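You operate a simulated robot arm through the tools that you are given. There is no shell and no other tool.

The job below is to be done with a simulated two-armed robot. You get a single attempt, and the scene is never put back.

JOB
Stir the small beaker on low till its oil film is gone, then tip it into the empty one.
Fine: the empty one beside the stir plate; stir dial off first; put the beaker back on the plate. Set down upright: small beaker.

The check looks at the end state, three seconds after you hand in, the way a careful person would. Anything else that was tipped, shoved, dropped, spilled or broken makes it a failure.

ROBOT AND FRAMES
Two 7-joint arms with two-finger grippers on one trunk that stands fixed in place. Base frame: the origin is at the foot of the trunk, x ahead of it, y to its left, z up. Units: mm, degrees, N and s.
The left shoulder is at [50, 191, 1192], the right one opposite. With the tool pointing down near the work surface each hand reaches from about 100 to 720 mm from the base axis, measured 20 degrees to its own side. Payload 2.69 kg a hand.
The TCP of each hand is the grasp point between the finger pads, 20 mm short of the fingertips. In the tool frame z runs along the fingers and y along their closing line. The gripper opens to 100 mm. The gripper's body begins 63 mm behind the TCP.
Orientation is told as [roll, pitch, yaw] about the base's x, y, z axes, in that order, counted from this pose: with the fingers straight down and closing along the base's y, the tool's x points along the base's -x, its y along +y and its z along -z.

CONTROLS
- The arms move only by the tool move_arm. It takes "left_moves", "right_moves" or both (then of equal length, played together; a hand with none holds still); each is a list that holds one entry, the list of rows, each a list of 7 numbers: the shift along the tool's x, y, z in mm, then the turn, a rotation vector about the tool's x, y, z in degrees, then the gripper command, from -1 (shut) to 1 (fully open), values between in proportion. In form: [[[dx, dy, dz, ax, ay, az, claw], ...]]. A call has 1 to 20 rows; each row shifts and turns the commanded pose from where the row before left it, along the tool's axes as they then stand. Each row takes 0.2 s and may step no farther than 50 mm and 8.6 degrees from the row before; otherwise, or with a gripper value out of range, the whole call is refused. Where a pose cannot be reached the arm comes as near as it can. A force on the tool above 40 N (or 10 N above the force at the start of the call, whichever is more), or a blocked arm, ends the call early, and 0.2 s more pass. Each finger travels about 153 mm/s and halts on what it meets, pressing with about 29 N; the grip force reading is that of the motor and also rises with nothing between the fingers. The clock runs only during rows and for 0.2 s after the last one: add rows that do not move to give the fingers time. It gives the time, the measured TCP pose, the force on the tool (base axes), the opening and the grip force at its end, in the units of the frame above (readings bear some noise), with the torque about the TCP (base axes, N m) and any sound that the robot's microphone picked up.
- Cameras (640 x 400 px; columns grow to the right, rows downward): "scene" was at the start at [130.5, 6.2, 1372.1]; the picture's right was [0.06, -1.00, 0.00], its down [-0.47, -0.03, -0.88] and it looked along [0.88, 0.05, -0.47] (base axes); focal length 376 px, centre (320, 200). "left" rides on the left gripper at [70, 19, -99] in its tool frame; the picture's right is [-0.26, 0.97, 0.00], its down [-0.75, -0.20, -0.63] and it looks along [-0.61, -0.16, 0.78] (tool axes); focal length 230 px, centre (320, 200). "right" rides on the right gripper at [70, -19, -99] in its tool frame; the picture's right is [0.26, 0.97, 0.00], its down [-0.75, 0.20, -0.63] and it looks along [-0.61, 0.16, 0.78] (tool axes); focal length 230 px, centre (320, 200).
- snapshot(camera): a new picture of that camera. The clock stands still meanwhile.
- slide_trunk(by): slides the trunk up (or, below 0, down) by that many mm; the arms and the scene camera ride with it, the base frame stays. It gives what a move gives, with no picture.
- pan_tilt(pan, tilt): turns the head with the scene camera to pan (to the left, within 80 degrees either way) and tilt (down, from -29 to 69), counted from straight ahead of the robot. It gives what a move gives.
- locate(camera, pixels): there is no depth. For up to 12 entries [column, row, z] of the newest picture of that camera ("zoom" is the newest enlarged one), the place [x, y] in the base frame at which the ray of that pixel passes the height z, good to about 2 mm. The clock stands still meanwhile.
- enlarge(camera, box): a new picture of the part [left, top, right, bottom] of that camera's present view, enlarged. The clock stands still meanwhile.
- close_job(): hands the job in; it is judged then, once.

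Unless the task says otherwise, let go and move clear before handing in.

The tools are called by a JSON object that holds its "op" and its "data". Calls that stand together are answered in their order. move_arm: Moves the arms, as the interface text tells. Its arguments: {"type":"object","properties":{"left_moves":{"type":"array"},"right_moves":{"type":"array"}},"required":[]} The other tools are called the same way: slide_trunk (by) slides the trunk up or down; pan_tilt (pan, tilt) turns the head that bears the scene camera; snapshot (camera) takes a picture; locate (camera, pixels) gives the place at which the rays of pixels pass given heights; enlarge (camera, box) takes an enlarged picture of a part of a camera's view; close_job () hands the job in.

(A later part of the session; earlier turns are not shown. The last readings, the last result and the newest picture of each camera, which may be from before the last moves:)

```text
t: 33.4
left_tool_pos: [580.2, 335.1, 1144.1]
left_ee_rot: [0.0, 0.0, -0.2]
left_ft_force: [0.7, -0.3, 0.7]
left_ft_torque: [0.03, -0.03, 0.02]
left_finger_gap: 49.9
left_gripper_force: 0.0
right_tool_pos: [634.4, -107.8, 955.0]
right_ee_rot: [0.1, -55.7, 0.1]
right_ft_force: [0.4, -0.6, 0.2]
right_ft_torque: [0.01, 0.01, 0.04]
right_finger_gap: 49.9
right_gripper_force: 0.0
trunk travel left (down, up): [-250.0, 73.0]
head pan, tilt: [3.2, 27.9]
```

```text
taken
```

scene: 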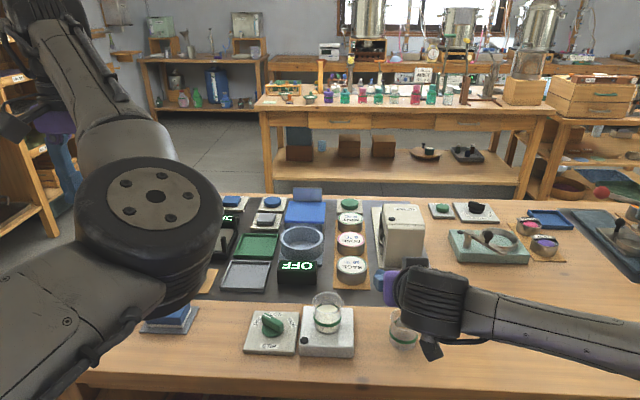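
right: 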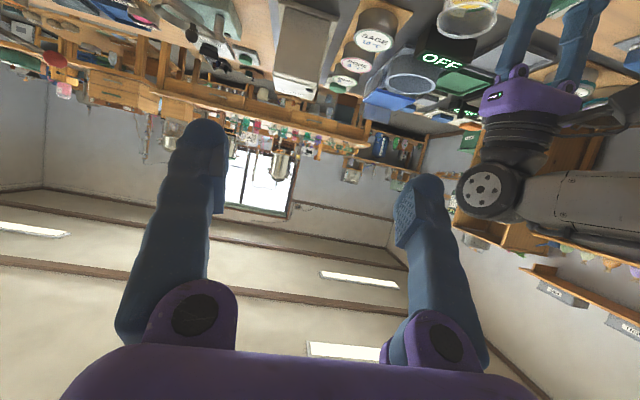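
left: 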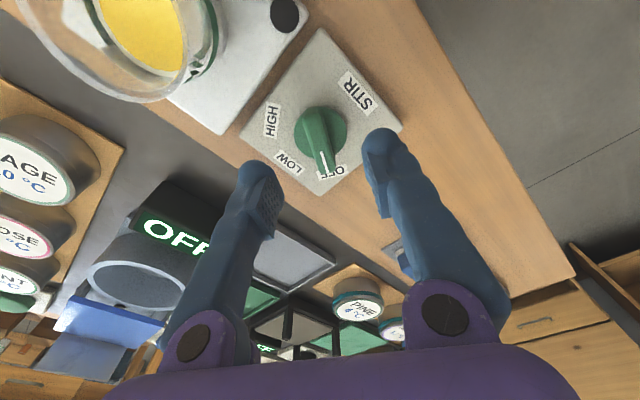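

Upright again at (634,-108,955). I'll back the hand off, open fully, and bring it to the pre-grasp point behind the beaker.

{"op": "move_arm", "data": {"right_moves": [[[18.8, 0, -27.7, 0, 0, 0, 0.3], [18.8, 0, -27.7, 0, 0, 0, 0.7], [9.1, 32, 6.2, 0, 0, 0, 1], [9.1, 32, 6.2, 0, 0, 0, 1], [9.1, 32, 6.2, 0, 0, 0, 1], [9.1, 32, 6.2, 0, 0, 0, 1], [0, 0, 0, 0, 0, 0, 1]]]}}

{"op": "snapshot", "data": {"camera": "right"}}

{"op": "snapshot", "data": {"camera": "scene"}}

```text
t: 35.0
left_tool_pos: [578.8, 335.0, 1144.7]
left_ee_rot: [0.0, 0.0, -0.2]
left_ft_force: [-0.4, -0.1, -0.8]
left_ft_torque: [-0.03, 0.01, 0.0]
left_finger_gap: 50.0
left_gripper_force: 0.1
right_tool_pos: [564.4, 22.1, 908.1]
right_ee_rot: [0.4, -55.9, -0.3]
right_ft_force: [0.0, -0.8, -0.2]
right_ft_torque: [0.01, 0.0, 0.01]
right_finger_gap: 100.1
right_gripper_force: 0.1
trunk travel left (down, up): [-250.0, 73.0]
head pan, tilt: [3.2, 27.9]
```

```text
taken
```

right: 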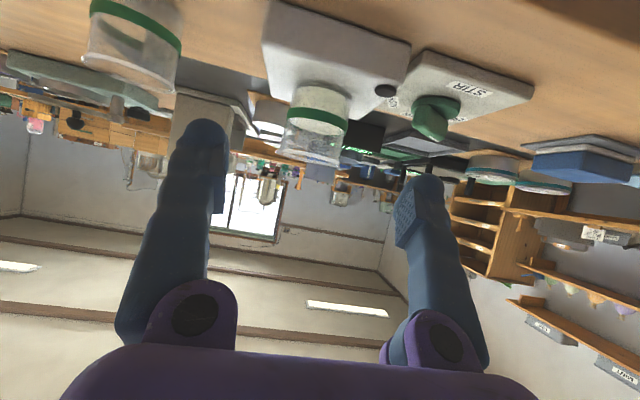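

```text
taken
```

scene: 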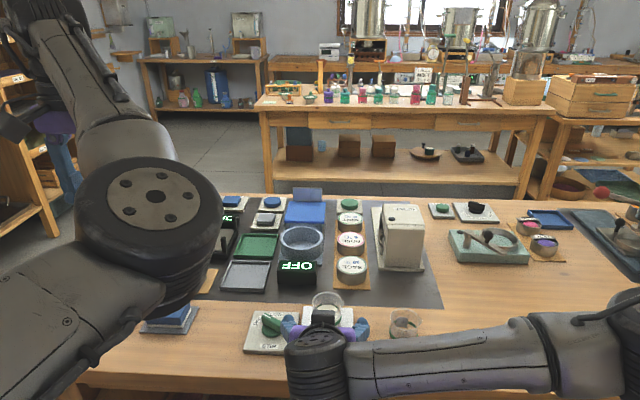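

The beaker appears centred between the fingers at about (318,118) in the right view, close to my prediction of (317,123). I'll enlarge to verify its height and lateral centre before moving in.

{"op": "enlarge", "data": {"camera": "right", "box": [240, 60, 400, 160]}}

{"op": "enlarge", "data": {"camera": "scene", "box": [260, 280, 440, 370]}}

```text
4.00 times, centred on (320, 110) of right
```

zoom: 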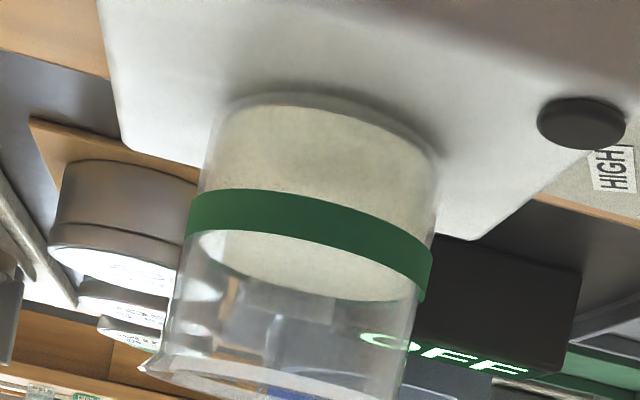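

```text
3.56 times, centred on (350, 325) of scene
```

zoom: 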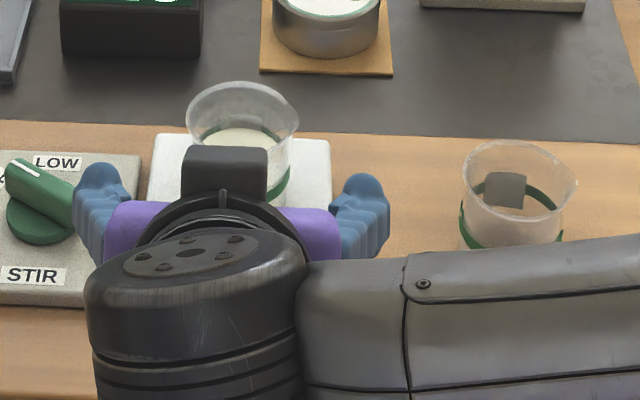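

{"op": "locate", "data": {"camera": "zoom", "pixels": [[205, 200, 800]]}}

{"op": "enlarge", "data": {"camera": "right", "box": [230, 60, 410, 180]}}

{"op": "locate", "data": {"camera": "right", "pixels": [[320, 84, 812], [320, 84, 818], [320, 84, 824], [292, 105, 840], [346, 118, 840], [296, 140, 860], [340, 150, 860]]}}

```text
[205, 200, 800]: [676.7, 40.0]
```

```text
3.33 times, centred on (320, 120) of right
```

zoom: 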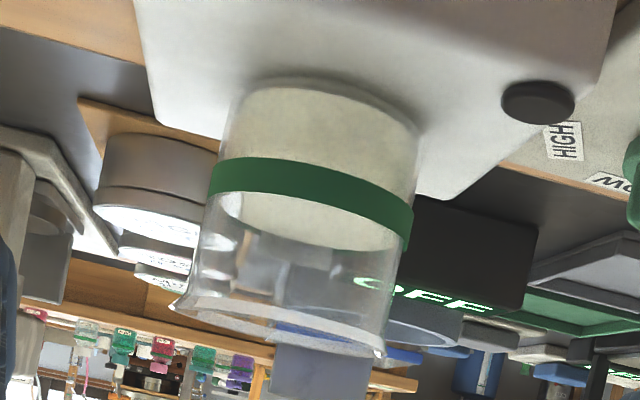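

```text
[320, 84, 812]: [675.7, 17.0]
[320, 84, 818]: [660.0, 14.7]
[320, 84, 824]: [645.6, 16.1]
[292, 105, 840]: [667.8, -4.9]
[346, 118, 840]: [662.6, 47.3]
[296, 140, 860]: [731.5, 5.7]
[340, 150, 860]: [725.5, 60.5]
```

Combining views, the beaker rim is at z≈884, its base at ≈829 on the plate, centre (653,21), radius ≈25.5, with its spout facing −y toward the empty beaker; table is z≈800. I'll advance most of the way along the finger axis with the fingers open.

{"op": "move_arm", "data": {"right_moves": [[[-1.3, -0.2, 20, 0, 0, 0, 1], [-1.3, -0.2, 20, 0, 0, 0, 1], [-1.3, -0.2, 20, 0, 0, 0, 1], [-1.3, -0.2, 15, 0, 0, 0, 1]]]}}

{"op": "snapshot", "data": {"camera": "right"}}

{"op": "enlarge", "data": {"camera": "scene", "box": [250, 280, 430, 370]}}

```text
t: 36.0
left_tool_pos: [580.1, 334.3, 1144.9]
left_ee_rot: [0.0, -0.1, -0.2]
left_ft_force: [0.6, 0.4, -0.4]
left_ft_torque: [-0.01, 0.02, -0.02]
left_finger_gap: 50.0
left_gripper_force: 0.0
right_tool_pos: [633.8, 22.0, 874.0]
right_ee_rot: [0.4, -55.9, -0.2]
right_ft_force: [1.0, -0.3, 0.3]
right_ft_torque: [-0.01, -0.01, -0.02]
right_finger_gap: 99.9
right_gripper_force: 0.2
trunk travel left (down, up): [-250.0, 73.0]
head pan, tilt: [3.2, 27.9]
```

```text
taken
```

right: 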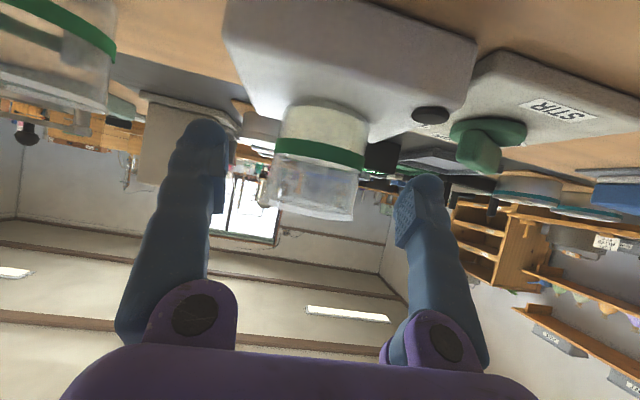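

```text
3.56 times, centred on (340, 325) of scene
```

zoom: 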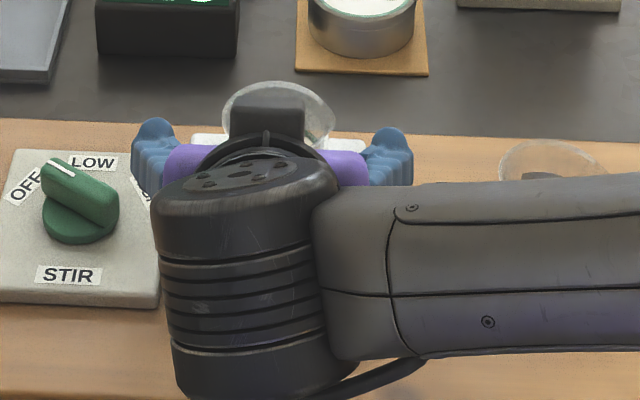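

The beaker at (318,160) is midway between the fingertips at (207,130) and (420,190). I'll make the final advance to (650,21,858) and close gradually on it.

{"op": "move_arm", "data": {"right_moves": [[[2.05, -0.5, 11.2, 0, 0, 0, 1], [2.05, -0.5, 11.2, 0, 0, 0, 1], [0, 0, 0, 0, 0, 0, 0.5], [0, 0, 0, 0, 0, 0, 0.2], [0, 0, 0, 0, 0, 0, 0.05], [0, 0, 0, 0, 0, 0, -0.4], [0, 0, 0, 0, 0, 0, -1], [0, 0, 0, 0, 0, 0, -1]]]}}

{"op": "snapshot", "data": {"camera": "right"}}

{"op": "enlarge", "data": {"camera": "scene", "box": [250, 280, 430, 370]}}

```text
t: 37.8
left_tool_pos: [579.0, 334.8, 1144.2]
left_ee_rot: [0.0, -0.1, -0.2]
left_ft_force: [-0.3, 1.3, 0.3]
left_ft_torque: [-0.01, 0.0, -0.01]
left_finger_gap: 50.1
left_gripper_force: 0.0
right_tool_pos: [649.7, 20.5, 858.7]
right_ee_rot: [0.3, -55.8, -0.2]
right_ft_force: [0.8, -1.2, 0.0]
right_ft_torque: [0.02, -0.03, -0.03]
right_finger_gap: 48.3
right_gripper_force: 29.2
trunk travel left (down, up): [-250.0, 73.0]
head pan, tilt: [3.2, 27.9]
```

```text
taken
```

right: 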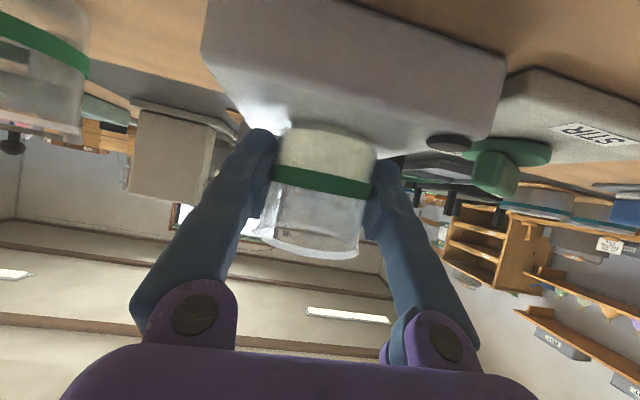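

```text
3.56 times, centred on (340, 325) of scene
```

zoom: 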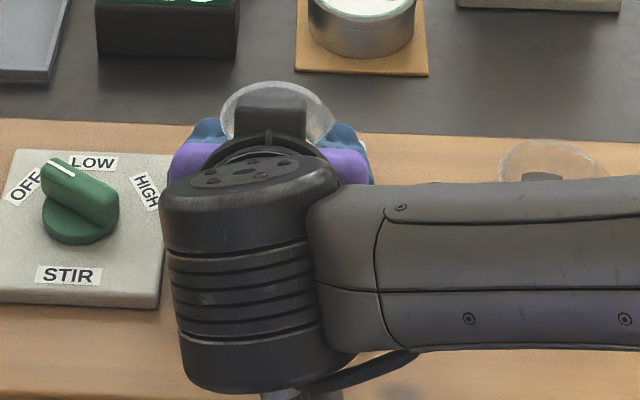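

The fingers hold the beaker (gap 48.3 mm, 29 N) and it stands straight. I'll lift it straight up slowly, about 96 mm.

{"op": "move_arm", "data": {"right_moves": [[[-5, 0, -3.4, 0, 0, 0, -1], [-9.92, 0, -6.74, 0, 0, 0, -1], [-9.92, 0, -6.74, 0, 0, 0, -1], [-9.92, 0, -6.74, 0, 0, 0, -1], [-9.92, 0, -6.74, 0, 0, 0, -1], [-9.92, 0, -6.74, 0, 0, 0, -1], [-9.92, 0, -6.74, 0, 0, 0, -1], [-9.92, 0, -6.74, 0, 0, 0, -1], [-5, 0, -3.4, 0, 0, 0, -1]]]}}

{"op": "snapshot", "data": {"camera": "right"}}

{"op": "snapshot", "data": {"camera": "scene"}}

```text
t: 39.8
left_tool_pos: [580.2, 335.2, 1144.4]
left_ee_rot: [0.1, 0.0, -0.3]
left_ft_force: [0.2, 0.2, 0.5]
left_ft_torque: [-0.04, 0.0, 0.03]
left_finger_gap: 50.1
left_gripper_force: 0.0
right_tool_pos: [649.0, 19.5, 954.8]
right_ee_rot: [0.3, -55.8, -0.2]
right_ft_force: [0.0, 0.6, -1.6]
right_ft_torque: [-0.03, 0.0, -0.01]
right_finger_gap: 48.0
right_gripper_force: 29.1
trunk travel left (down, up): [-250.0, 73.0]
head pan, tilt: [3.2, 27.9]
```

```text
taken
```

right: 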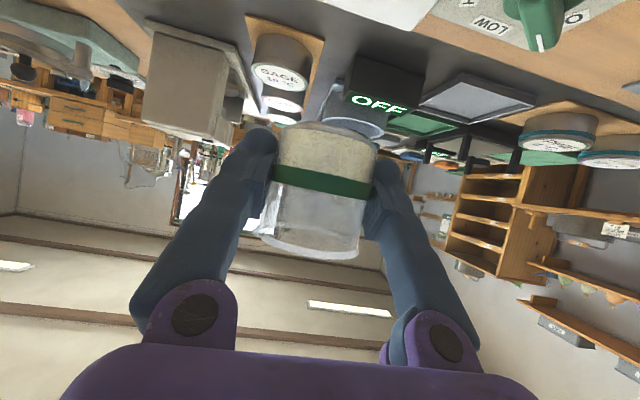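

```text
taken
```

scene: 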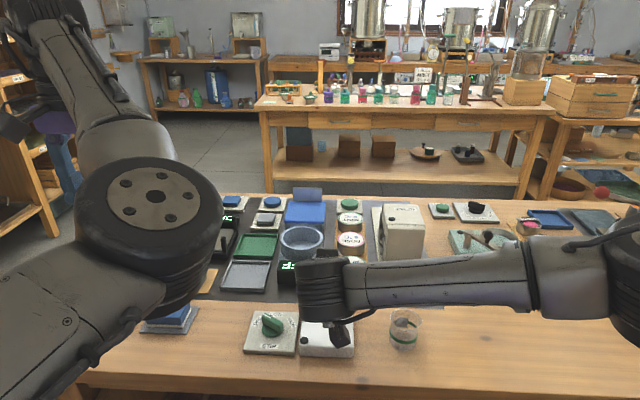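

The beaker is lifted to z≈955 held firmly (48 mm, load ≈1.6 N) and the target beaker at (404,330) is untouched. I'll carry it level to (644,-76,950), beside and above the empty beaker.

{"op": "move_arm", "data": {"right_moves": [[[0.4, -6, -0.1, 0, 0, 0, -1], [0.8, -12, -0.2, 0, 0, 0, -1], [0.8, -12, -0.2, 0, 0, 0, -1], [1, -12, -0.2, 0, 0, 0, -1], [1, -12, -0.2, 0, 0, 0, -1], [1, -12, -0.2, 0, 0, 0, -1], [1, -12, -0.2, 0, 0, 0, -1], [0.9, -12, -0.2, 0, 0, 0, -1], [0, -5.5, 0, 0, 0, 0, -1]]]}}

{"op": "snapshot", "data": {"camera": "scene"}}

{"op": "snapshot", "data": {"camera": "right"}}

```text
t: 41.8
left_tool_pos: [580.4, 334.4, 1144.6]
left_ee_rot: [0.1, 0.0, -0.2]
left_ft_force: [0.4, -0.8, 0.4]
left_ft_torque: [0.0, -0.01, -0.02]
left_finger_gap: 50.0
left_gripper_force: 0.1
right_tool_pos: [643.3, -74.3, 947.4]
right_ee_rot: [0.3, -55.9, -0.2]
right_ft_force: [-0.4, 0.4, -1.6]
right_ft_torque: [0.01, -0.01, 0.03]
right_finger_gap: 48.3
right_gripper_force: 28.9
trunk travel left (down, up): [-250.0, 73.0]
head pan, tilt: [3.2, 27.9]
```

```text
taken
```

scene: 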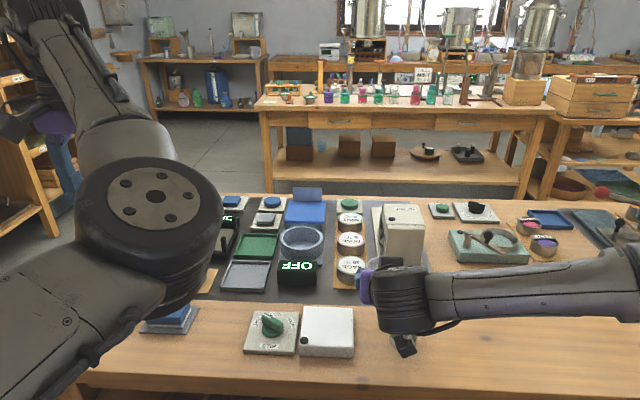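

```text
taken
```

right: 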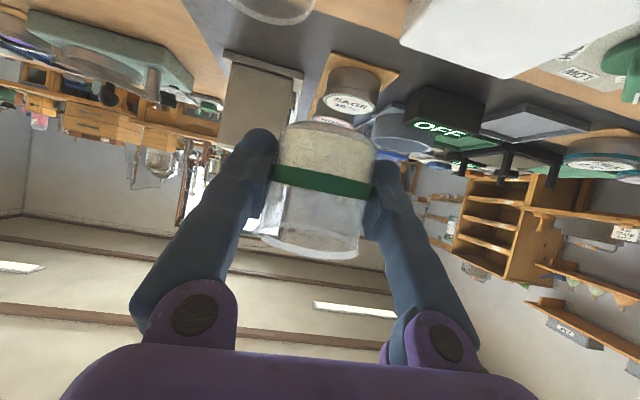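

Held steady at (643,-74,947). I'll tilt the first 30° in small steps (pour should only begin near 48°) and check that the arm tracks.

{"op": "move_arm", "data": {"right_moves": [[[0, 0, 0, -2.11, 0, 3.1, -1], [0, 0, 0, -2.11, 0, 3.1, -1], [0, 0, 0, -2.11, 0, 3.1, -1], [0, 0, 0, -2.11, 0, 3.1, -1], [0, 0, 0, -2.11, 0, 3.1, -1], [0, 0, 0, -2.11, 0, 3.1, -1], [0, 0, 0, -2.11, 0, 3.1, -1], [0, 0, 0, -2.11, 0, 3.1, -1]]]}}

{"op": "snapshot", "data": {"camera": "scene"}}

{"op": "snapshot", "data": {"camera": "right"}}

```text
t: 43.6
left_tool_pos: [579.8, 334.9, 1145.9]
left_ee_rot: [-0.1, 0.0, -0.2]
left_ft_force: [1.1, 0.0, 0.0]
left_ft_torque: [0.03, -0.01, 0.03]
left_finger_gap: 50.2
left_gripper_force: 0.0
right_tool_pos: [648.5, -90.3, 947.9]
right_ee_rot: [45.9, -45.4, -36.3]
right_ft_force: [-0.2, -0.7, -0.7]
right_ft_torque: [-0.02, -0.01, -0.02]
right_finger_gap: 47.9
right_gripper_force: 29.2
right hand out of reach, approached as far as the arm can: row 8
trunk travel left (down, up): [-250.0, 73.0]
head pan, tilt: [3.2, 27.9]
```

```text
taken
```

scene: 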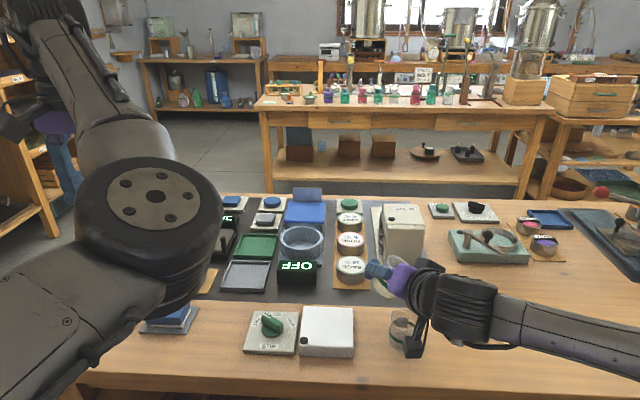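

```text
taken
```

right: 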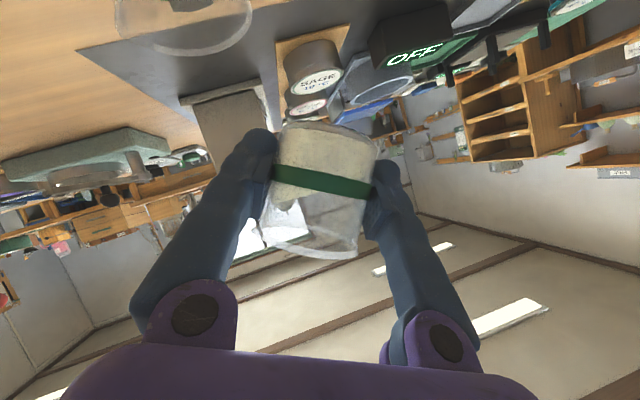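

The tilt reached exactly 30° (only the last row slid the hand to (648,-90,948)), with the liquid still inside behind the lip. I'll bring it to (644,-76,905), so the lip sits over the target's middle at a lower height, before the pour begins.

{"op": "move_arm", "data": {"right_moves": [[[9.8, -2.3, 5.35, 0, 0, 0, -1], [9.8, -2.3, 5.35, 0, 0, 0, -1], [9.8, -2.3, 5.35, 0, 0, 0, -1], [9.8, -2.4, 5.35, 0, 0, 0, -1]]]}}

{"op": "snapshot", "data": {"camera": "scene"}}

{"op": "snapshot", "data": {"camera": "right"}}

```text
t: 44.6
left_tool_pos: [580.0, 335.2, 1144.5]
left_ee_rot: [0.1, 0.0, -0.2]
left_ft_force: [0.0, 0.2, -0.1]
left_ft_torque: [0.01, -0.01, -0.01]
left_finger_gap: 49.9
left_gripper_force: 0.0
right_tool_pos: [647.9, -91.4, 949.0]
right_ee_rot: [45.7, -45.5, -36.3]
right_ft_force: [-0.2, -0.1, 0.6]
right_ft_torque: [-0.03, 0.0, 0.02]
right_finger_gap: 48.3
right_gripper_force: 28.9
right hand out of reach, approached as far as the arm can: row 1, 2, 3, 4
trunk travel left (down, up): [-250.0, 73.0]
head pan, tilt: [3.2, 27.9]
```

```text
taken
```

scene: 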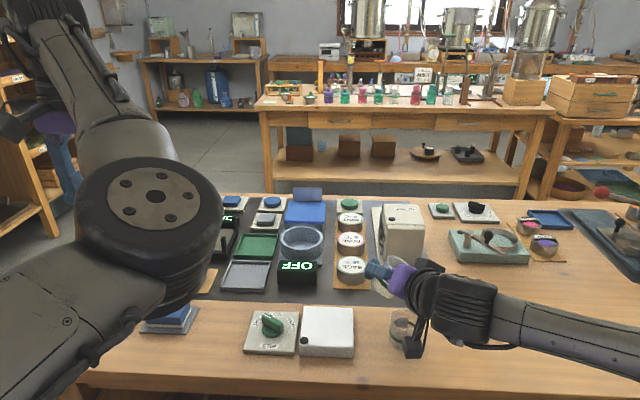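

```text
taken
```

right: 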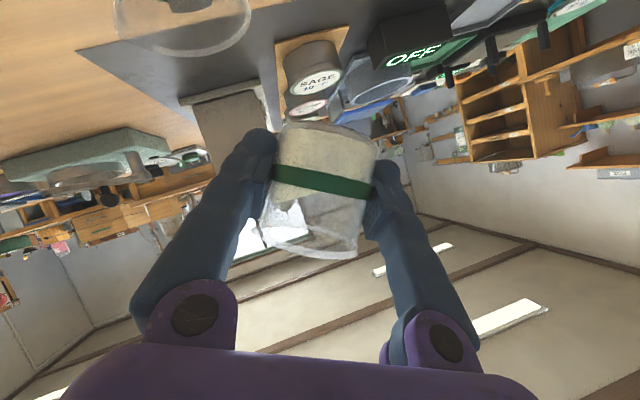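

The hand did not move at all: this downward and leftward shift is blocked by a joint limit, though nothing touched. I'll use the trunk for height instead and first test a pure sideways correction (+14 mm in y) at the present height.

{"op": "move_arm", "data": {"right_moves": [[[4.2, 6.2, 0.2, 0, 0, 0, -1], [4.2, 6.2, 0.2, 0, 0, 0, -1]]]}}

```text
t: 45.2
left_tool_pos: [579.8, 334.3, 1143.8]
left_ee_rot: [0.0, 0.1, -0.2]
left_ft_force: [-0.3, 0.0, -0.9]
left_ft_torque: [-0.01, -0.01, -0.01]
left_finger_gap: 50.0
left_gripper_force: 0.0
right_tool_pos: [646.7, -86.5, 950.3]
right_ee_rot: [45.8, -45.5, -36.2]
right_ft_force: [-0.2, 0.0, -1.5]
right_ft_torque: [0.01, -0.02, 0.0]
right_finger_gap: 48.2
right_gripper_force: 29.1
right hand out of reach, approached as far as the arm can: row 1, 2
trunk travel left (down, up): [-250.0, 73.0]
head pan, tilt: [3.2, 27.9]
```

The hand crept only to (647,-86,950); moving up seems to relieve this limit. I'll raise the hand 50 mm and then lower the whole trunk, so the arm works in its freer zone at the same height above the target.

{"op": "move_arm", "data": {"right_moves": [[[-7.1, 5.0, -4.9, 0, 0, 0, -1], [-7.1, 5.0, -4.9, 0, 0, 0, -1], [-7.1, 5.0, -4.9, 0, 0, 0, -1], [-7.1, 5.0, -4.9, 0, 0, 0, -1], [-7.1, 5.0, -4.9, 0, 0, 0, -1]]]}}

{"op": "snapshot", "data": {"camera": "scene"}}

```text
t: 46.4
left_tool_pos: [580.9, 334.9, 1144.2]
left_ee_rot: [0.0, 0.0, -0.2]
left_ft_force: [0.8, -0.3, 0.2]
left_ft_torque: [0.04, -0.01, -0.01]
left_finger_gap: 50.3
left_gripper_force: 0.0
right_tool_pos: [644.3, -86.7, 1000.3]
right_ee_rot: [46.0, -45.6, -36.5]
right_ft_force: [-0.1, 0.6, -0.6]
right_ft_torque: [0.01, -0.01, -0.01]
right_finger_gap: 48.2
right_gripper_force: 29.2
trunk travel left (down, up): [-250.0, 73.0]
head pan, tilt: [3.2, 27.9]
```

```text
taken
```

scene: 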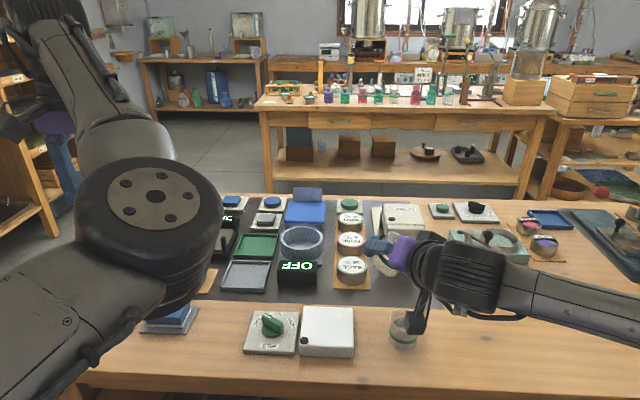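

The raise ran freely to z 1000. Now I'll retry the sideways correction of +11 mm in y at this height.

{"op": "move_arm", "data": {"right_moves": [[[2.3, 4.75, 1.55, 0, 0, 0, -1], [2.3, 4.75, 1.55, 0, 0, 0, -1]]]}}

```text
t: 47.0
left_tool_pos: [579.7, 335.2, 1144.7]
left_ee_rot: [-0.1, 0.0, -0.2]
left_ft_force: [0.1, 0.0, 0.1]
left_ft_torque: [-0.01, -0.01, 0.03]
left_finger_gap: 50.1
left_gripper_force: 0.1
right_tool_pos: [645.0, -74.6, 1001.5]
right_ee_rot: [46.0, -45.7, -36.3]
right_ft_force: [-0.7, 1.4, -0.6]
right_ft_torque: [0.0, 0.01, 0.03]
right_finger_gap: 48.4
right_gripper_force: 29.4
trunk travel left (down, up): [-250.0, 73.0]
head pan, tilt: [3.2, 27.9]
```

Free movement now: the hand is at (645,-75,1001) with the tilt kept at 30°. I'll lower the trunk 60 mm first and check how the hand follows.

{"op": "slide_trunk", "data": {"by": -60}}

{"op": "snapshot", "data": {"camera": "scene"}}

{"op": "snapshot", "data": {"camera": "right"}}

```text
t: 48.0
left_tool_pos: [579.8, 334.0, 1084.7]
left_ee_rot: [0.1, 0.0, -0.2]
left_ft_force: [0.0, 0.1, 0.5]
left_ft_torque: [-0.01, 0.01, -0.03]
left_finger_gap: 49.9
left_gripper_force: 0.1
right_tool_pos: [643.8, -74.5, 940.6]
right_ee_rot: [46.0, -45.7, -36.4]
right_ft_force: [-0.5, -0.7, -1.7]
right_ft_torque: [0.02, 0.01, 0.0]
right_finger_gap: 48.4
right_gripper_force: 28.2
trunk travel left (down, up): [-190.0, 133.0]
head pan, tilt: [3.2, 27.9]
```

```text
taken
```

scene: 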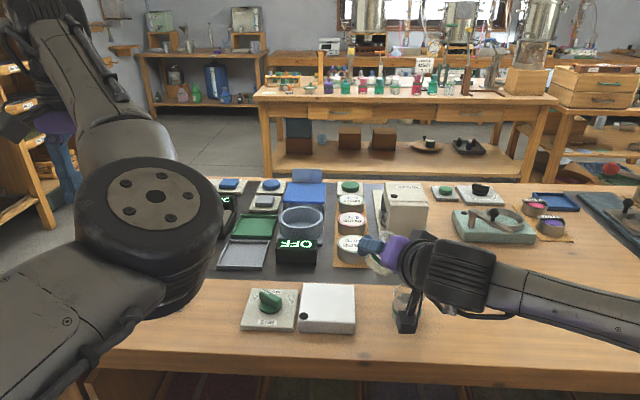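

```text
taken
```

right: 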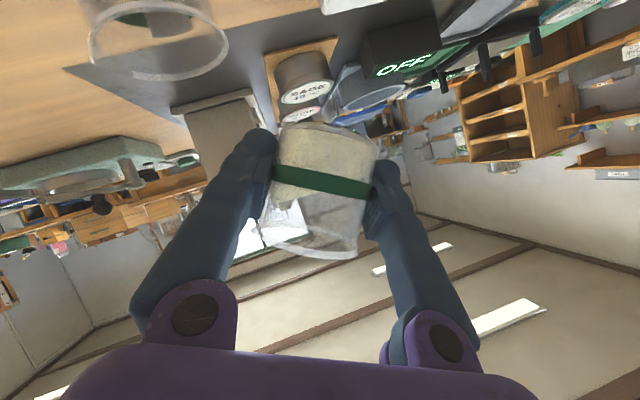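

The hand rode down with the trunk, unchanged in tilt, and the target's rim shows at about (158,40) in the right view. I'll locate that rim to refine the target centre.

{"op": "locate", "data": {"camera": "right", "pixels": [[158, 40, 850], [158, 40, 856], [158, 40, 862], [87, 33, 856], [229, 43, 856], [160, 81, 856]]}}

{"op": "enlarge", "data": {"camera": "right", "box": [60, 0, 260, 125]}}

{"op": "enlarge", "data": {"camera": "scene", "box": [330, 220, 470, 340]}}

```text
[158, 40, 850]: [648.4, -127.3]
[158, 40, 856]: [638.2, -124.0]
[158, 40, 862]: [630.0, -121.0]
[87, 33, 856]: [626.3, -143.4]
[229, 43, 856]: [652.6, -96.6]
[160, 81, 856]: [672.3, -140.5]
```

```text
3.20 times, centred on (160, 62) of right
```

zoom: 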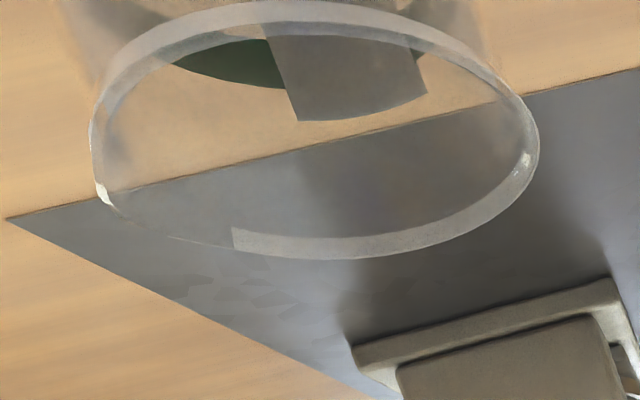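

```text
3.33 times, centred on (400, 280) of scene
```

zoom: 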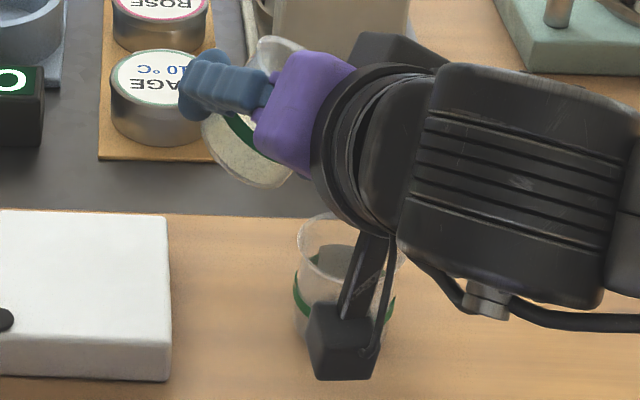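

The target rim is confirmed at (640,-124), z≈856. I'll lower the trunk 38 mm more so that the lip is close above it.

{"op": "slide_trunk", "data": {"by": -38}}

{"op": "enlarge", "data": {"camera": "scene", "box": [300, 200, 500, 325]}}

{"op": "snapshot", "data": {"camera": "right"}}

```text
t: 48.8
left_tool_pos: [579.3, 334.2, 1045.9]
left_ee_rot: [-0.1, 0.1, -0.1]
left_ft_force: [-0.5, -0.1, -0.4]
left_ft_torque: [0.0, 0.01, -0.01]
left_finger_gap: 50.0
left_gripper_force: 0.1
right_tool_pos: [644.4, -75.7, 902.5]
right_ee_rot: [46.1, -45.7, -36.3]
right_ft_force: [-0.7, 0.7, -0.8]
right_ft_torque: [-0.01, 0.0, 0.01]
right_finger_gap: 48.1
right_gripper_force: 29.2
trunk travel left (down, up): [-152.0, 171.0]
head pan, tilt: [3.2, 27.9]
```

```text
3.20 times, centred on (400, 262) of scene
```

zoom: 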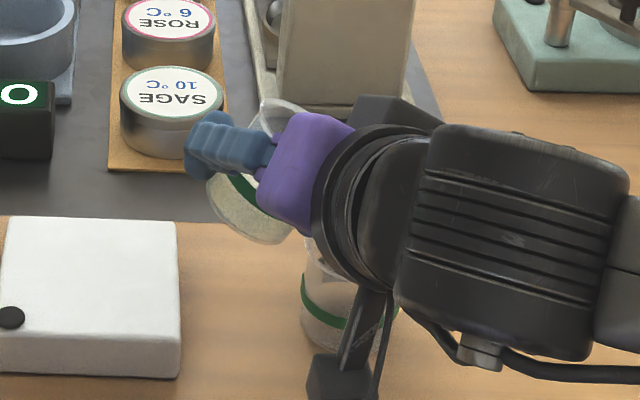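

```text
taken
```

right: 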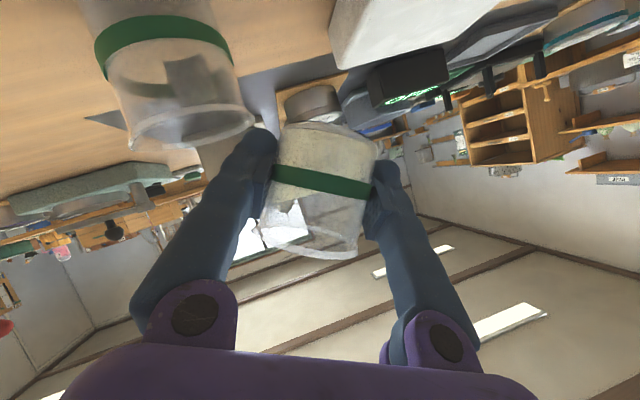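

The hand is at (644,-76,902) tilted 30°, the lower finger clearing the target's rim by about 9 mm. I'll tilt to 45° while rising about 7 mm.

{"op": "move_arm", "data": {"right_moves": [[[-1.1, 0.74, -0.74, -1.686, 0, 2.481, -1], [-1.1, 0.74, -0.74, -1.686, 0, 2.481, -1], [-1.1, 0.74, -0.74, -1.686, 0, 2.481, -1], [-1.1, 0.74, -0.74, -1.686, 0, 2.481, -1], [-1.1, 0.74, -0.74, -1.686, 0, 2.481, -1]]]}}

{"op": "snapshot", "data": {"camera": "right"}}

{"op": "enlarge", "data": {"camera": "scene", "box": [300, 200, 500, 325]}}

```text
t: 50.0
left_tool_pos: [580.1, 336.6, 1046.6]
left_ee_rot: [0.0, 0.0, -0.2]
left_ft_force: [-0.1, -0.4, 0.3]
left_ft_torque: [0.02, 0.01, 0.01]
left_finger_gap: 50.0
left_gripper_force: 0.1
right_tool_pos: [642.9, -75.5, 908.5]
right_ee_rot: [61.0, -35.6, -46.2]
right_ft_force: [-0.7, 0.8, -0.2]
right_ft_torque: [0.01, 0.03, 0.01]
right_finger_gap: 48.2
right_gripper_force: 29.3
trunk travel left (down, up): [-152.0, 171.0]
head pan, tilt: [3.2, 27.9]
```

```text
taken
```

right: 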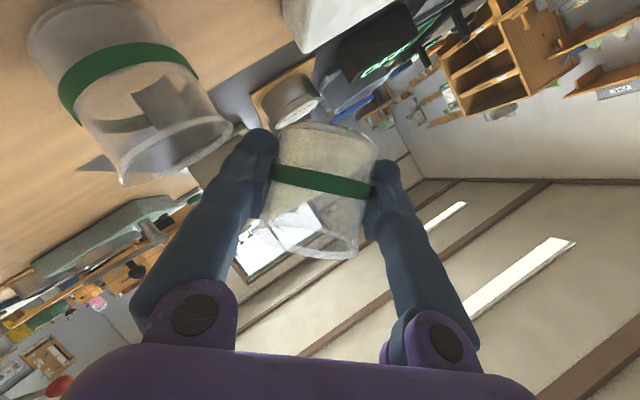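

```text
3.20 times, centred on (400, 262) of scene
```

zoom: 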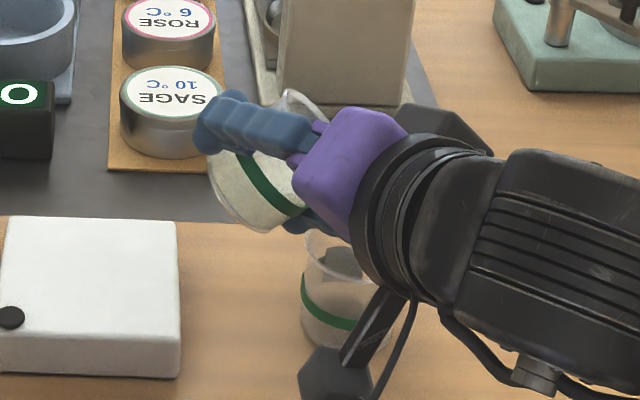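

Tracking is exact (tilt 45°, no limits flagged), and the liquid is almost at the lip. I'll pour slowly now: 45° to 61° at 2° per row, keeping the lip near y −116 over the target.

{"op": "move_arm", "data": {"right_moves": [[[-0.46, -0.13, -0.19, -1.124, 0, 1.654, -1], [-0.46, -0.13, -0.19, -1.124, 0, 1.654, -1], [-0.46, -0.13, -0.19, -1.124, 0, 1.654, -1], [-0.46, -0.13, -0.19, -1.124, 0, 1.654, -1], [-0.46, -0.13, -0.19, -1.124, 0, 1.654, -1], [-0.46, -0.13, -0.19, -1.124, 0, 1.654, -1], [-0.46, -0.13, -0.19, -1.124, 0, 1.654, -1], [-0.46, -0.13, -0.19, -1.124, 0, 1.654, -1]]]}}

{"op": "snapshot", "data": {"camera": "right"}}

{"op": "enlarge", "data": {"camera": "scene", "box": [300, 200, 500, 325]}}

```text
t: 51.8
left_tool_pos: [579.1, 335.5, 1046.7]
left_ee_rot: [0.0, -0.1, -0.2]
left_ft_force: [-0.1, 0.2, -0.7]
left_ft_torque: [0.0, -0.01, 0.0]
left_finger_gap: 50.4
left_gripper_force: 0.1
right_tool_pos: [647.8, -79.9, 911.0]
right_ee_rot: [73.0, -23.5, -52.0]
right_ft_force: [0.0, 1.2, -0.6]
right_ft_torque: [0.02, -0.03, -0.01]
right_finger_gap: 48.1
right_gripper_force: 29.4
trunk travel left (down, up): [-152.0, 171.0]
head pan, tilt: [3.2, 27.9]
```

```text
taken
```

right: 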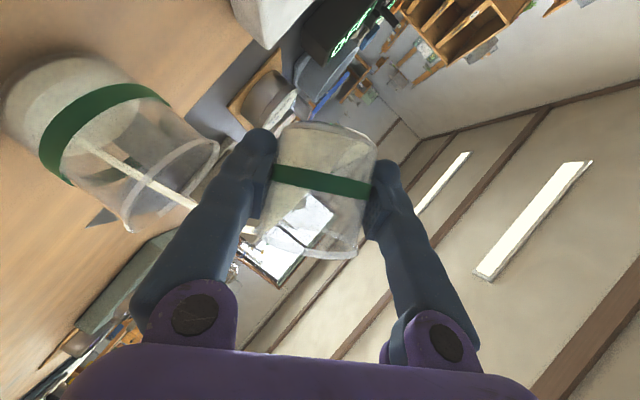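

```text
3.20 times, centred on (400, 262) of scene
```

zoom: 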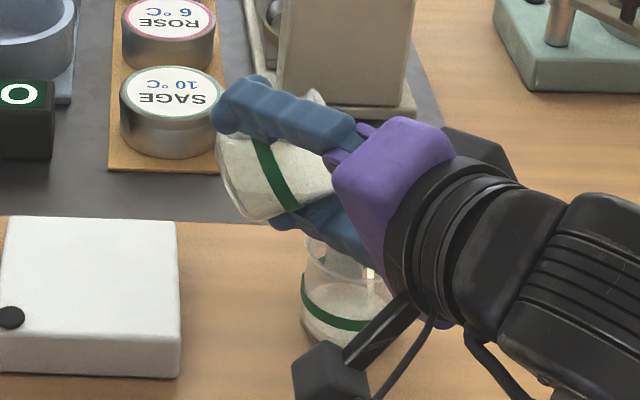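

The pour works: the stream runs from the lip into the middle of the target, whose level is rising in the right view at (75,120). I'll continue slowly to about 78°.

{"op": "move_arm", "data": {"right_moves": [[[-0.42, 0.06, -0.65, -1.124, 0, 1.654, -1], [-0.42, 0.06, -0.65, -1.124, 0, 1.654, -1], [-0.42, 0.06, -0.65, -1.124, 0, 1.654, -1], [-0.42, 0.06, -0.65, -1.124, 0, 1.654, -1], [-0.42, 0.06, -0.65, -1.124, 0, 1.654, -1], [-0.42, 0.06, -0.65, -1.124, 0, 1.654, -1], [-0.42, 0.06, -0.65, -1.124, 0, 1.654, -1], [-0.42, 0.06, -0.65, -1.124, 0, 1.654, -1]]]}}

{"op": "snapshot", "data": {"camera": "right"}}

{"op": "enlarge", "data": {"camera": "scene", "box": [300, 200, 500, 325]}}

```text
t: 53.6
left_tool_pos: [581.1, 334.9, 1047.3]
left_ee_rot: [0.0, 0.0, -0.1]
left_ft_force: [0.1, -0.7, -0.3]
left_ft_torque: [-0.03, 0.0, 0.06]
left_finger_gap: 50.1
left_gripper_force: 0.1
right_tool_pos: [644.0, -84.9, 915.0]
right_ee_rot: [82.6, -10.5, -55.0]
right_ft_force: [-0.1, -0.2, 0.0]
right_ft_torque: [-0.03, -0.01, -0.02]
right_finger_gap: 48.1
right_gripper_force: 29.3
trunk travel left (down, up): [-152.0, 171.0]
head pan, tilt: [3.2, 27.9]
```

```text
taken
```

right: 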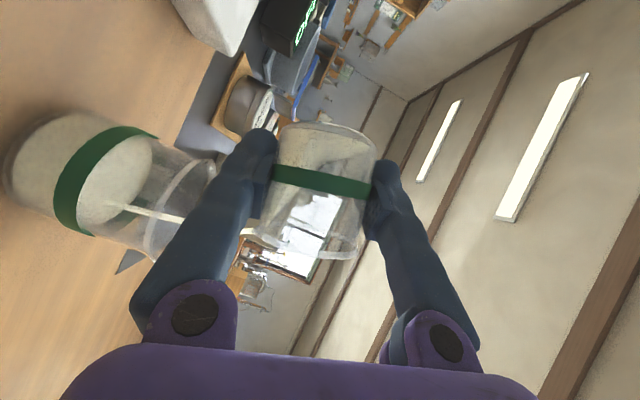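

```text
3.20 times, centred on (400, 262) of scene
```

zoom: 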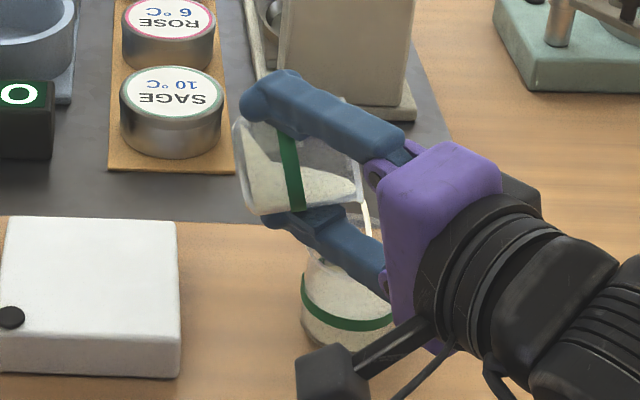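

The stream still lands inside the target (at (120,205) in the right view) and roughly half has moved over. I'll continue to about 94°, sliding −y and up.

{"op": "move_arm", "data": {"right_moves": [[[-0.86, 0.53, -0.58, -1.124, 0, 1.654, -1], [-0.86, 0.53, -0.58, -1.124, 0, 1.654, -1], [-0.86, 0.53, -0.58, -1.124, 0, 1.654, -1], [-0.86, 0.53, -0.58, -1.124, 0, 1.654, -1], [-0.86, 0.53, -0.58, -1.124, 0, 1.654, -1], [-0.86, 0.53, -0.58, -1.124, 0, 1.654, -1], [-0.86, 0.53, -0.58, -1.124, 0, 1.654, -1], [-0.86, 0.53, -0.58, -1.124, 0, 1.654, -1]]]}}

{"op": "snapshot", "data": {"camera": "right"}}

{"op": "enlarge", "data": {"camera": "scene", "box": [300, 200, 500, 325]}}

```text
t: 55.4
left_tool_pos: [579.2, 336.0, 1047.5]
left_ee_rot: [0.0, 0.0, -0.2]
left_ft_force: [-0.6, -0.3, -0.1]
left_ft_torque: [0.02, 0.0, 0.01]
left_finger_gap: 50.1
left_gripper_force: 0.1
right_tool_pos: [644.7, -94.7, 917.7]
right_ee_rot: [91.8, 2.6, -55.6]
right_ft_force: [-0.5, 0.2, -0.9]
right_ft_torque: [0.0, 0.01, -0.02]
right_finger_gap: 48.3
right_gripper_force: 29.1
trunk travel left (down, up): [-152.0, 171.0]
head pan, tilt: [3.2, 27.9]
```

```text
taken
```

right: 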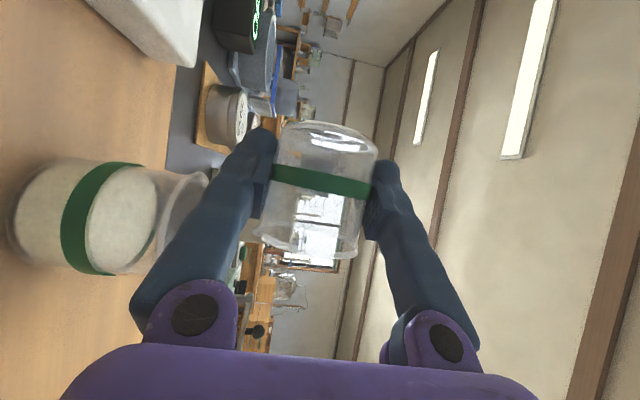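

```text
3.20 times, centred on (400, 262) of scene
```

zoom: 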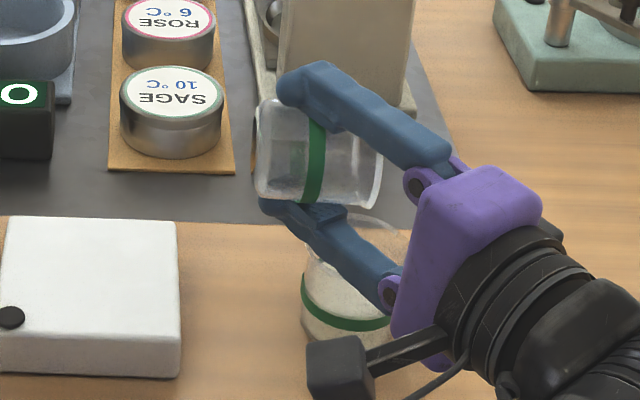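

The held beaker looks empty at 94° and the target holds the liquid with no sign of spill. I'll go on to about 109° while rising, then pause to let the last drops fall.

{"op": "move_arm", "data": {"right_moves": [[[-0.71, 2.4, -0.48, -1.405, 0, 2.067, -1], [-0.71, 2.4, -0.48, -1.405, 0, 2.067, -1], [-0.71, 2.4, -0.48, -1.405, 0, 2.067, -1], [-0.71, 2.4, -0.48, -1.405, 0, 2.067, -1], [-0.71, 2.4, -0.48, -1.405, 0, 2.067, -1], [-0.71, 2.4, -0.48, -1.405, 0, 2.067, -1], [0, 0, 0, 0, 0, 0, -1], [0, 0, 0, 0, 0, 0, -1], [0, 0, 0, 0, 0, 0, -1], [0, 0, 0, 0, 0, 0, -1], [0, 0, 0, 0, 0, 0, -1], [0, 0, 0, 0, 0, 0, -1], [0, 0, 0, 0, 0, 0, -1], [0, 0, 0, 0, 0, 0, -1]]]}}

{"op": "snapshot", "data": {"camera": "right"}}

{"op": "enlarge", "data": {"camera": "right", "box": [220, 100, 400, 280]}}

{"op": "enlarge", "data": {"camera": "scene", "box": [300, 200, 500, 325]}}

```text
t: 58.4
left_tool_pos: [579.2, 335.7, 1045.9]
left_ee_rot: [0.0, -0.1, -0.2]
left_ft_force: [-0.4, -0.7, 0.2]
left_ft_torque: [0.01, 0.0, -0.02]
left_finger_gap: 49.8
left_gripper_force: 0.0
right_tool_pos: [644.3, -102.6, 932.7]
right_ee_rot: [100.4, 14.8, -54.4]
right_ft_force: [0.1, 0.2, -0.5]
right_ft_torque: [-0.01, -0.01, 0.01]
right_finger_gap: 47.9
right_gripper_force: 28.8
trunk travel left (down, up): [-152.0, 171.0]
head pan, tilt: [3.2, 27.9]
```

```text
taken
```

right: 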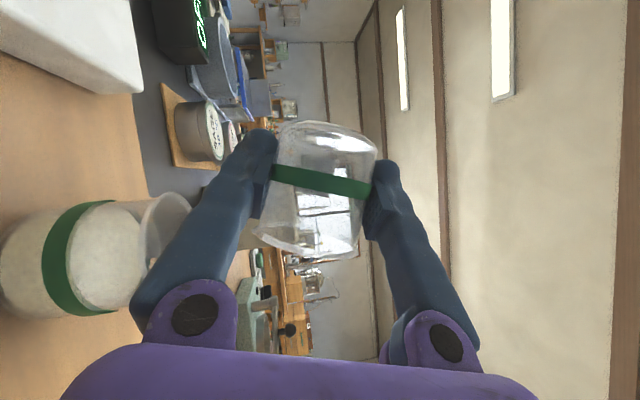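

```text
2.22 times, centred on (310, 190) of right
```

zoom: 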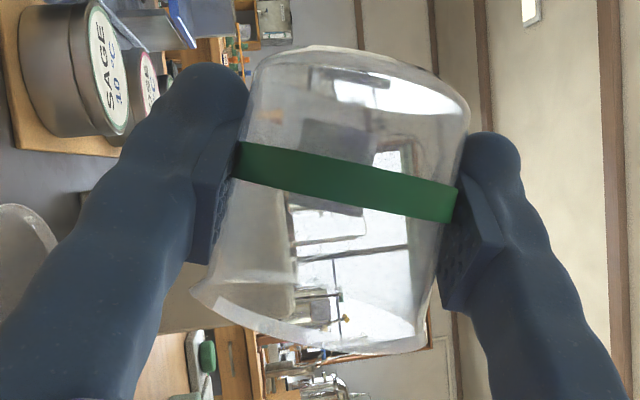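

```text
3.20 times, centred on (400, 262) of scene
```

zoom: 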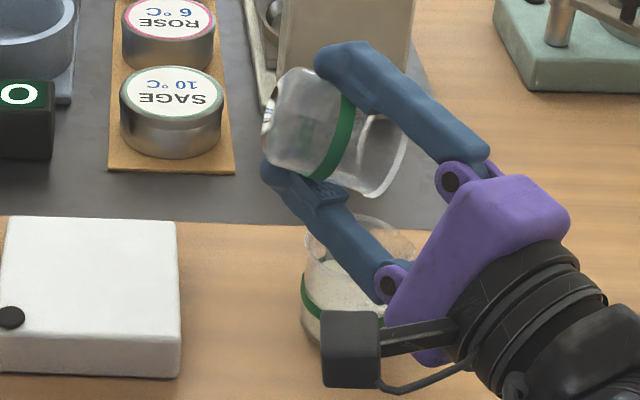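

The held beaker is clear and empty, and the target holds all the liquid. I'll rise 30 mm over the target, then turn the beaker back upright in place.

{"op": "move_arm", "data": {"right_moves": [[[3.85, 14.25, 2.6, 0, 0, 0, -1], [3.85, 14.25, 2.6, 0, 0, 0, -1], [0, 0, 0, 4.67, 0, -6.87, -1], [0, 0, 0, 4.67, 0, -6.87, -1], [0, 0, 0, 4.67, 0, -6.87, -1], [0, 0, 0, 4.67, 0, -6.87, -1], [0, 0, 0, 4.67, 0, -6.87, -1], [0, 0, 0, 4.67, 0, -6.87, -1], [0, 0, 0, 4.67, 0, -6.87, -1], [0, 0, 0, 4.67, 0, -6.87, -1], [0, 0, 0, 4.67, 0, -6.87, -1], [0, 0, 0, 4.67, 0, -6.87, -1], [0, 0, 0, 4.67, 0, -6.87, -1], [0, 0, 0, 4.67, 0, -6.87, -1], [0, 0, 0, 4.67, 0, -6.87, -1]]]}}

{"op": "snapshot", "data": {"camera": "right"}}

{"op": "snapshot", "data": {"camera": "scene"}}

```text
t: 61.6
left_tool_pos: [578.8, 334.1, 1046.8]
left_ee_rot: [-0.1, 0.0, -0.2]
left_ft_force: [-0.5, -0.1, -0.6]
left_ft_torque: [0.05, 0.0, 0.01]
left_finger_gap: 50.0
left_gripper_force: 0.0
right_tool_pos: [643.3, -101.8, 961.7]
right_ee_rot: [-0.2, -55.8, 0.2]
right_ft_force: [1.0, 1.0, -0.2]
right_ft_torque: [-0.01, 0.01, -0.01]
right_finger_gap: 48.1
right_gripper_force: 29.8
trunk travel left (down, up): [-152.0, 171.0]
head pan, tilt: [3.2, 27.9]
```

```text
taken
```

right: 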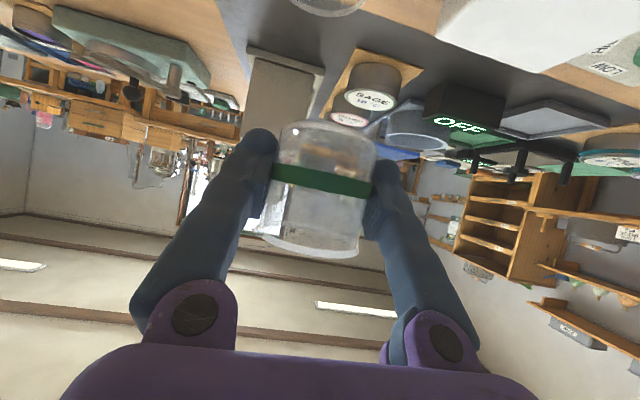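

```text
taken
```

scene: 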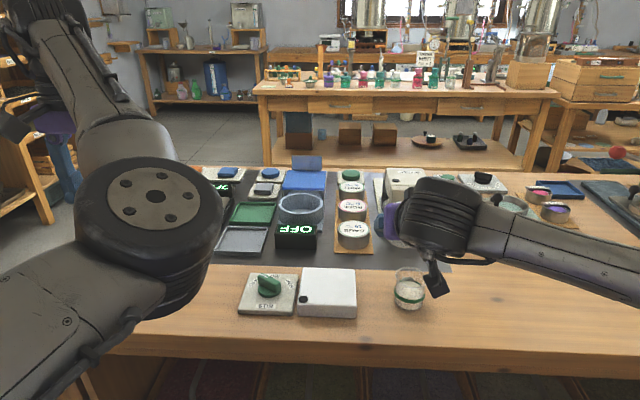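

The beaker is upright again in the grip and the filled target stands undisturbed at (409,290). I'll carry the empty beaker back over the plate at (649.5,20.5).

{"op": "move_arm", "data": {"right_moves": [[[-0.07, 20.35, 1.2, 0, 0, 0, -1], [-0.07, 20.35, 1.2, 0, 0, 0, -1], [-0.07, 20.35, 1.2, 0, 0, 0, -1], [-0.07, 20.35, 1.2, 0, 0, 0, -1], [-0.07, 20.35, 1.2, 0, 0, 0, -1], [-0.07, 20.35, 1.2, 0, 0, 0, -1], [0, 0, 0, 0, 0, 0, -1]]]}}

{"op": "snapshot", "data": {"camera": "right"}}

{"op": "snapshot", "data": {"camera": "scene"}}

```text
t: 63.2
left_tool_pos: [579.4, 334.9, 1046.8]
left_ee_rot: [0.1, -0.1, -0.3]
left_ft_force: [-0.2, 1.2, 0.0]
left_ft_torque: [0.02, 0.03, -0.01]
left_finger_gap: 49.7
left_gripper_force: 0.1
right_tool_pos: [648.9, 20.6, 959.2]
right_ee_rot: [0.2, -55.8, -0.1]
right_ft_force: [0.6, -0.5, -1.0]
right_ft_torque: [0.01, 0.0, 0.0]
right_finger_gap: 48.0
right_gripper_force: 28.9
trunk travel left (down, up): [-152.0, 171.0]
head pan, tilt: [3.2, 27.9]
```

```text
taken
```

right: 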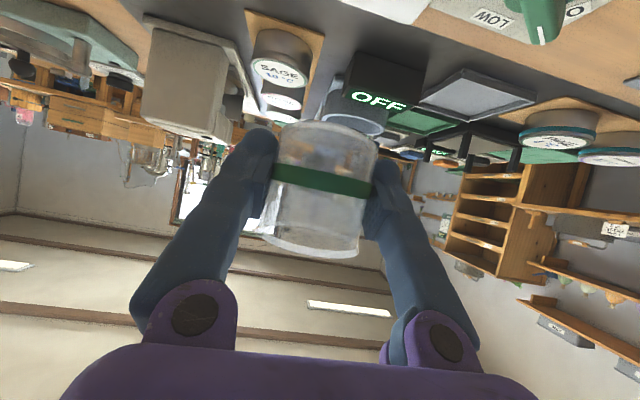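

```text
taken
```

scene: 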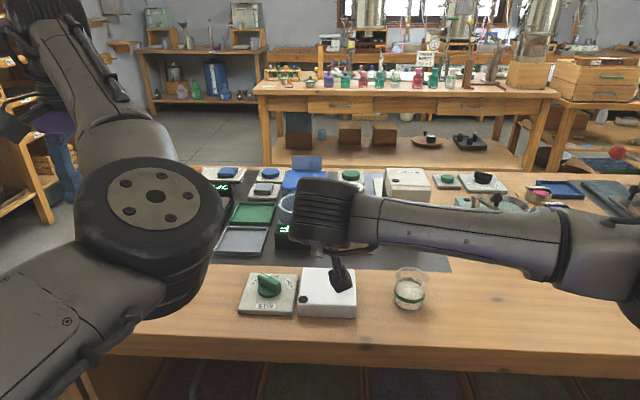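

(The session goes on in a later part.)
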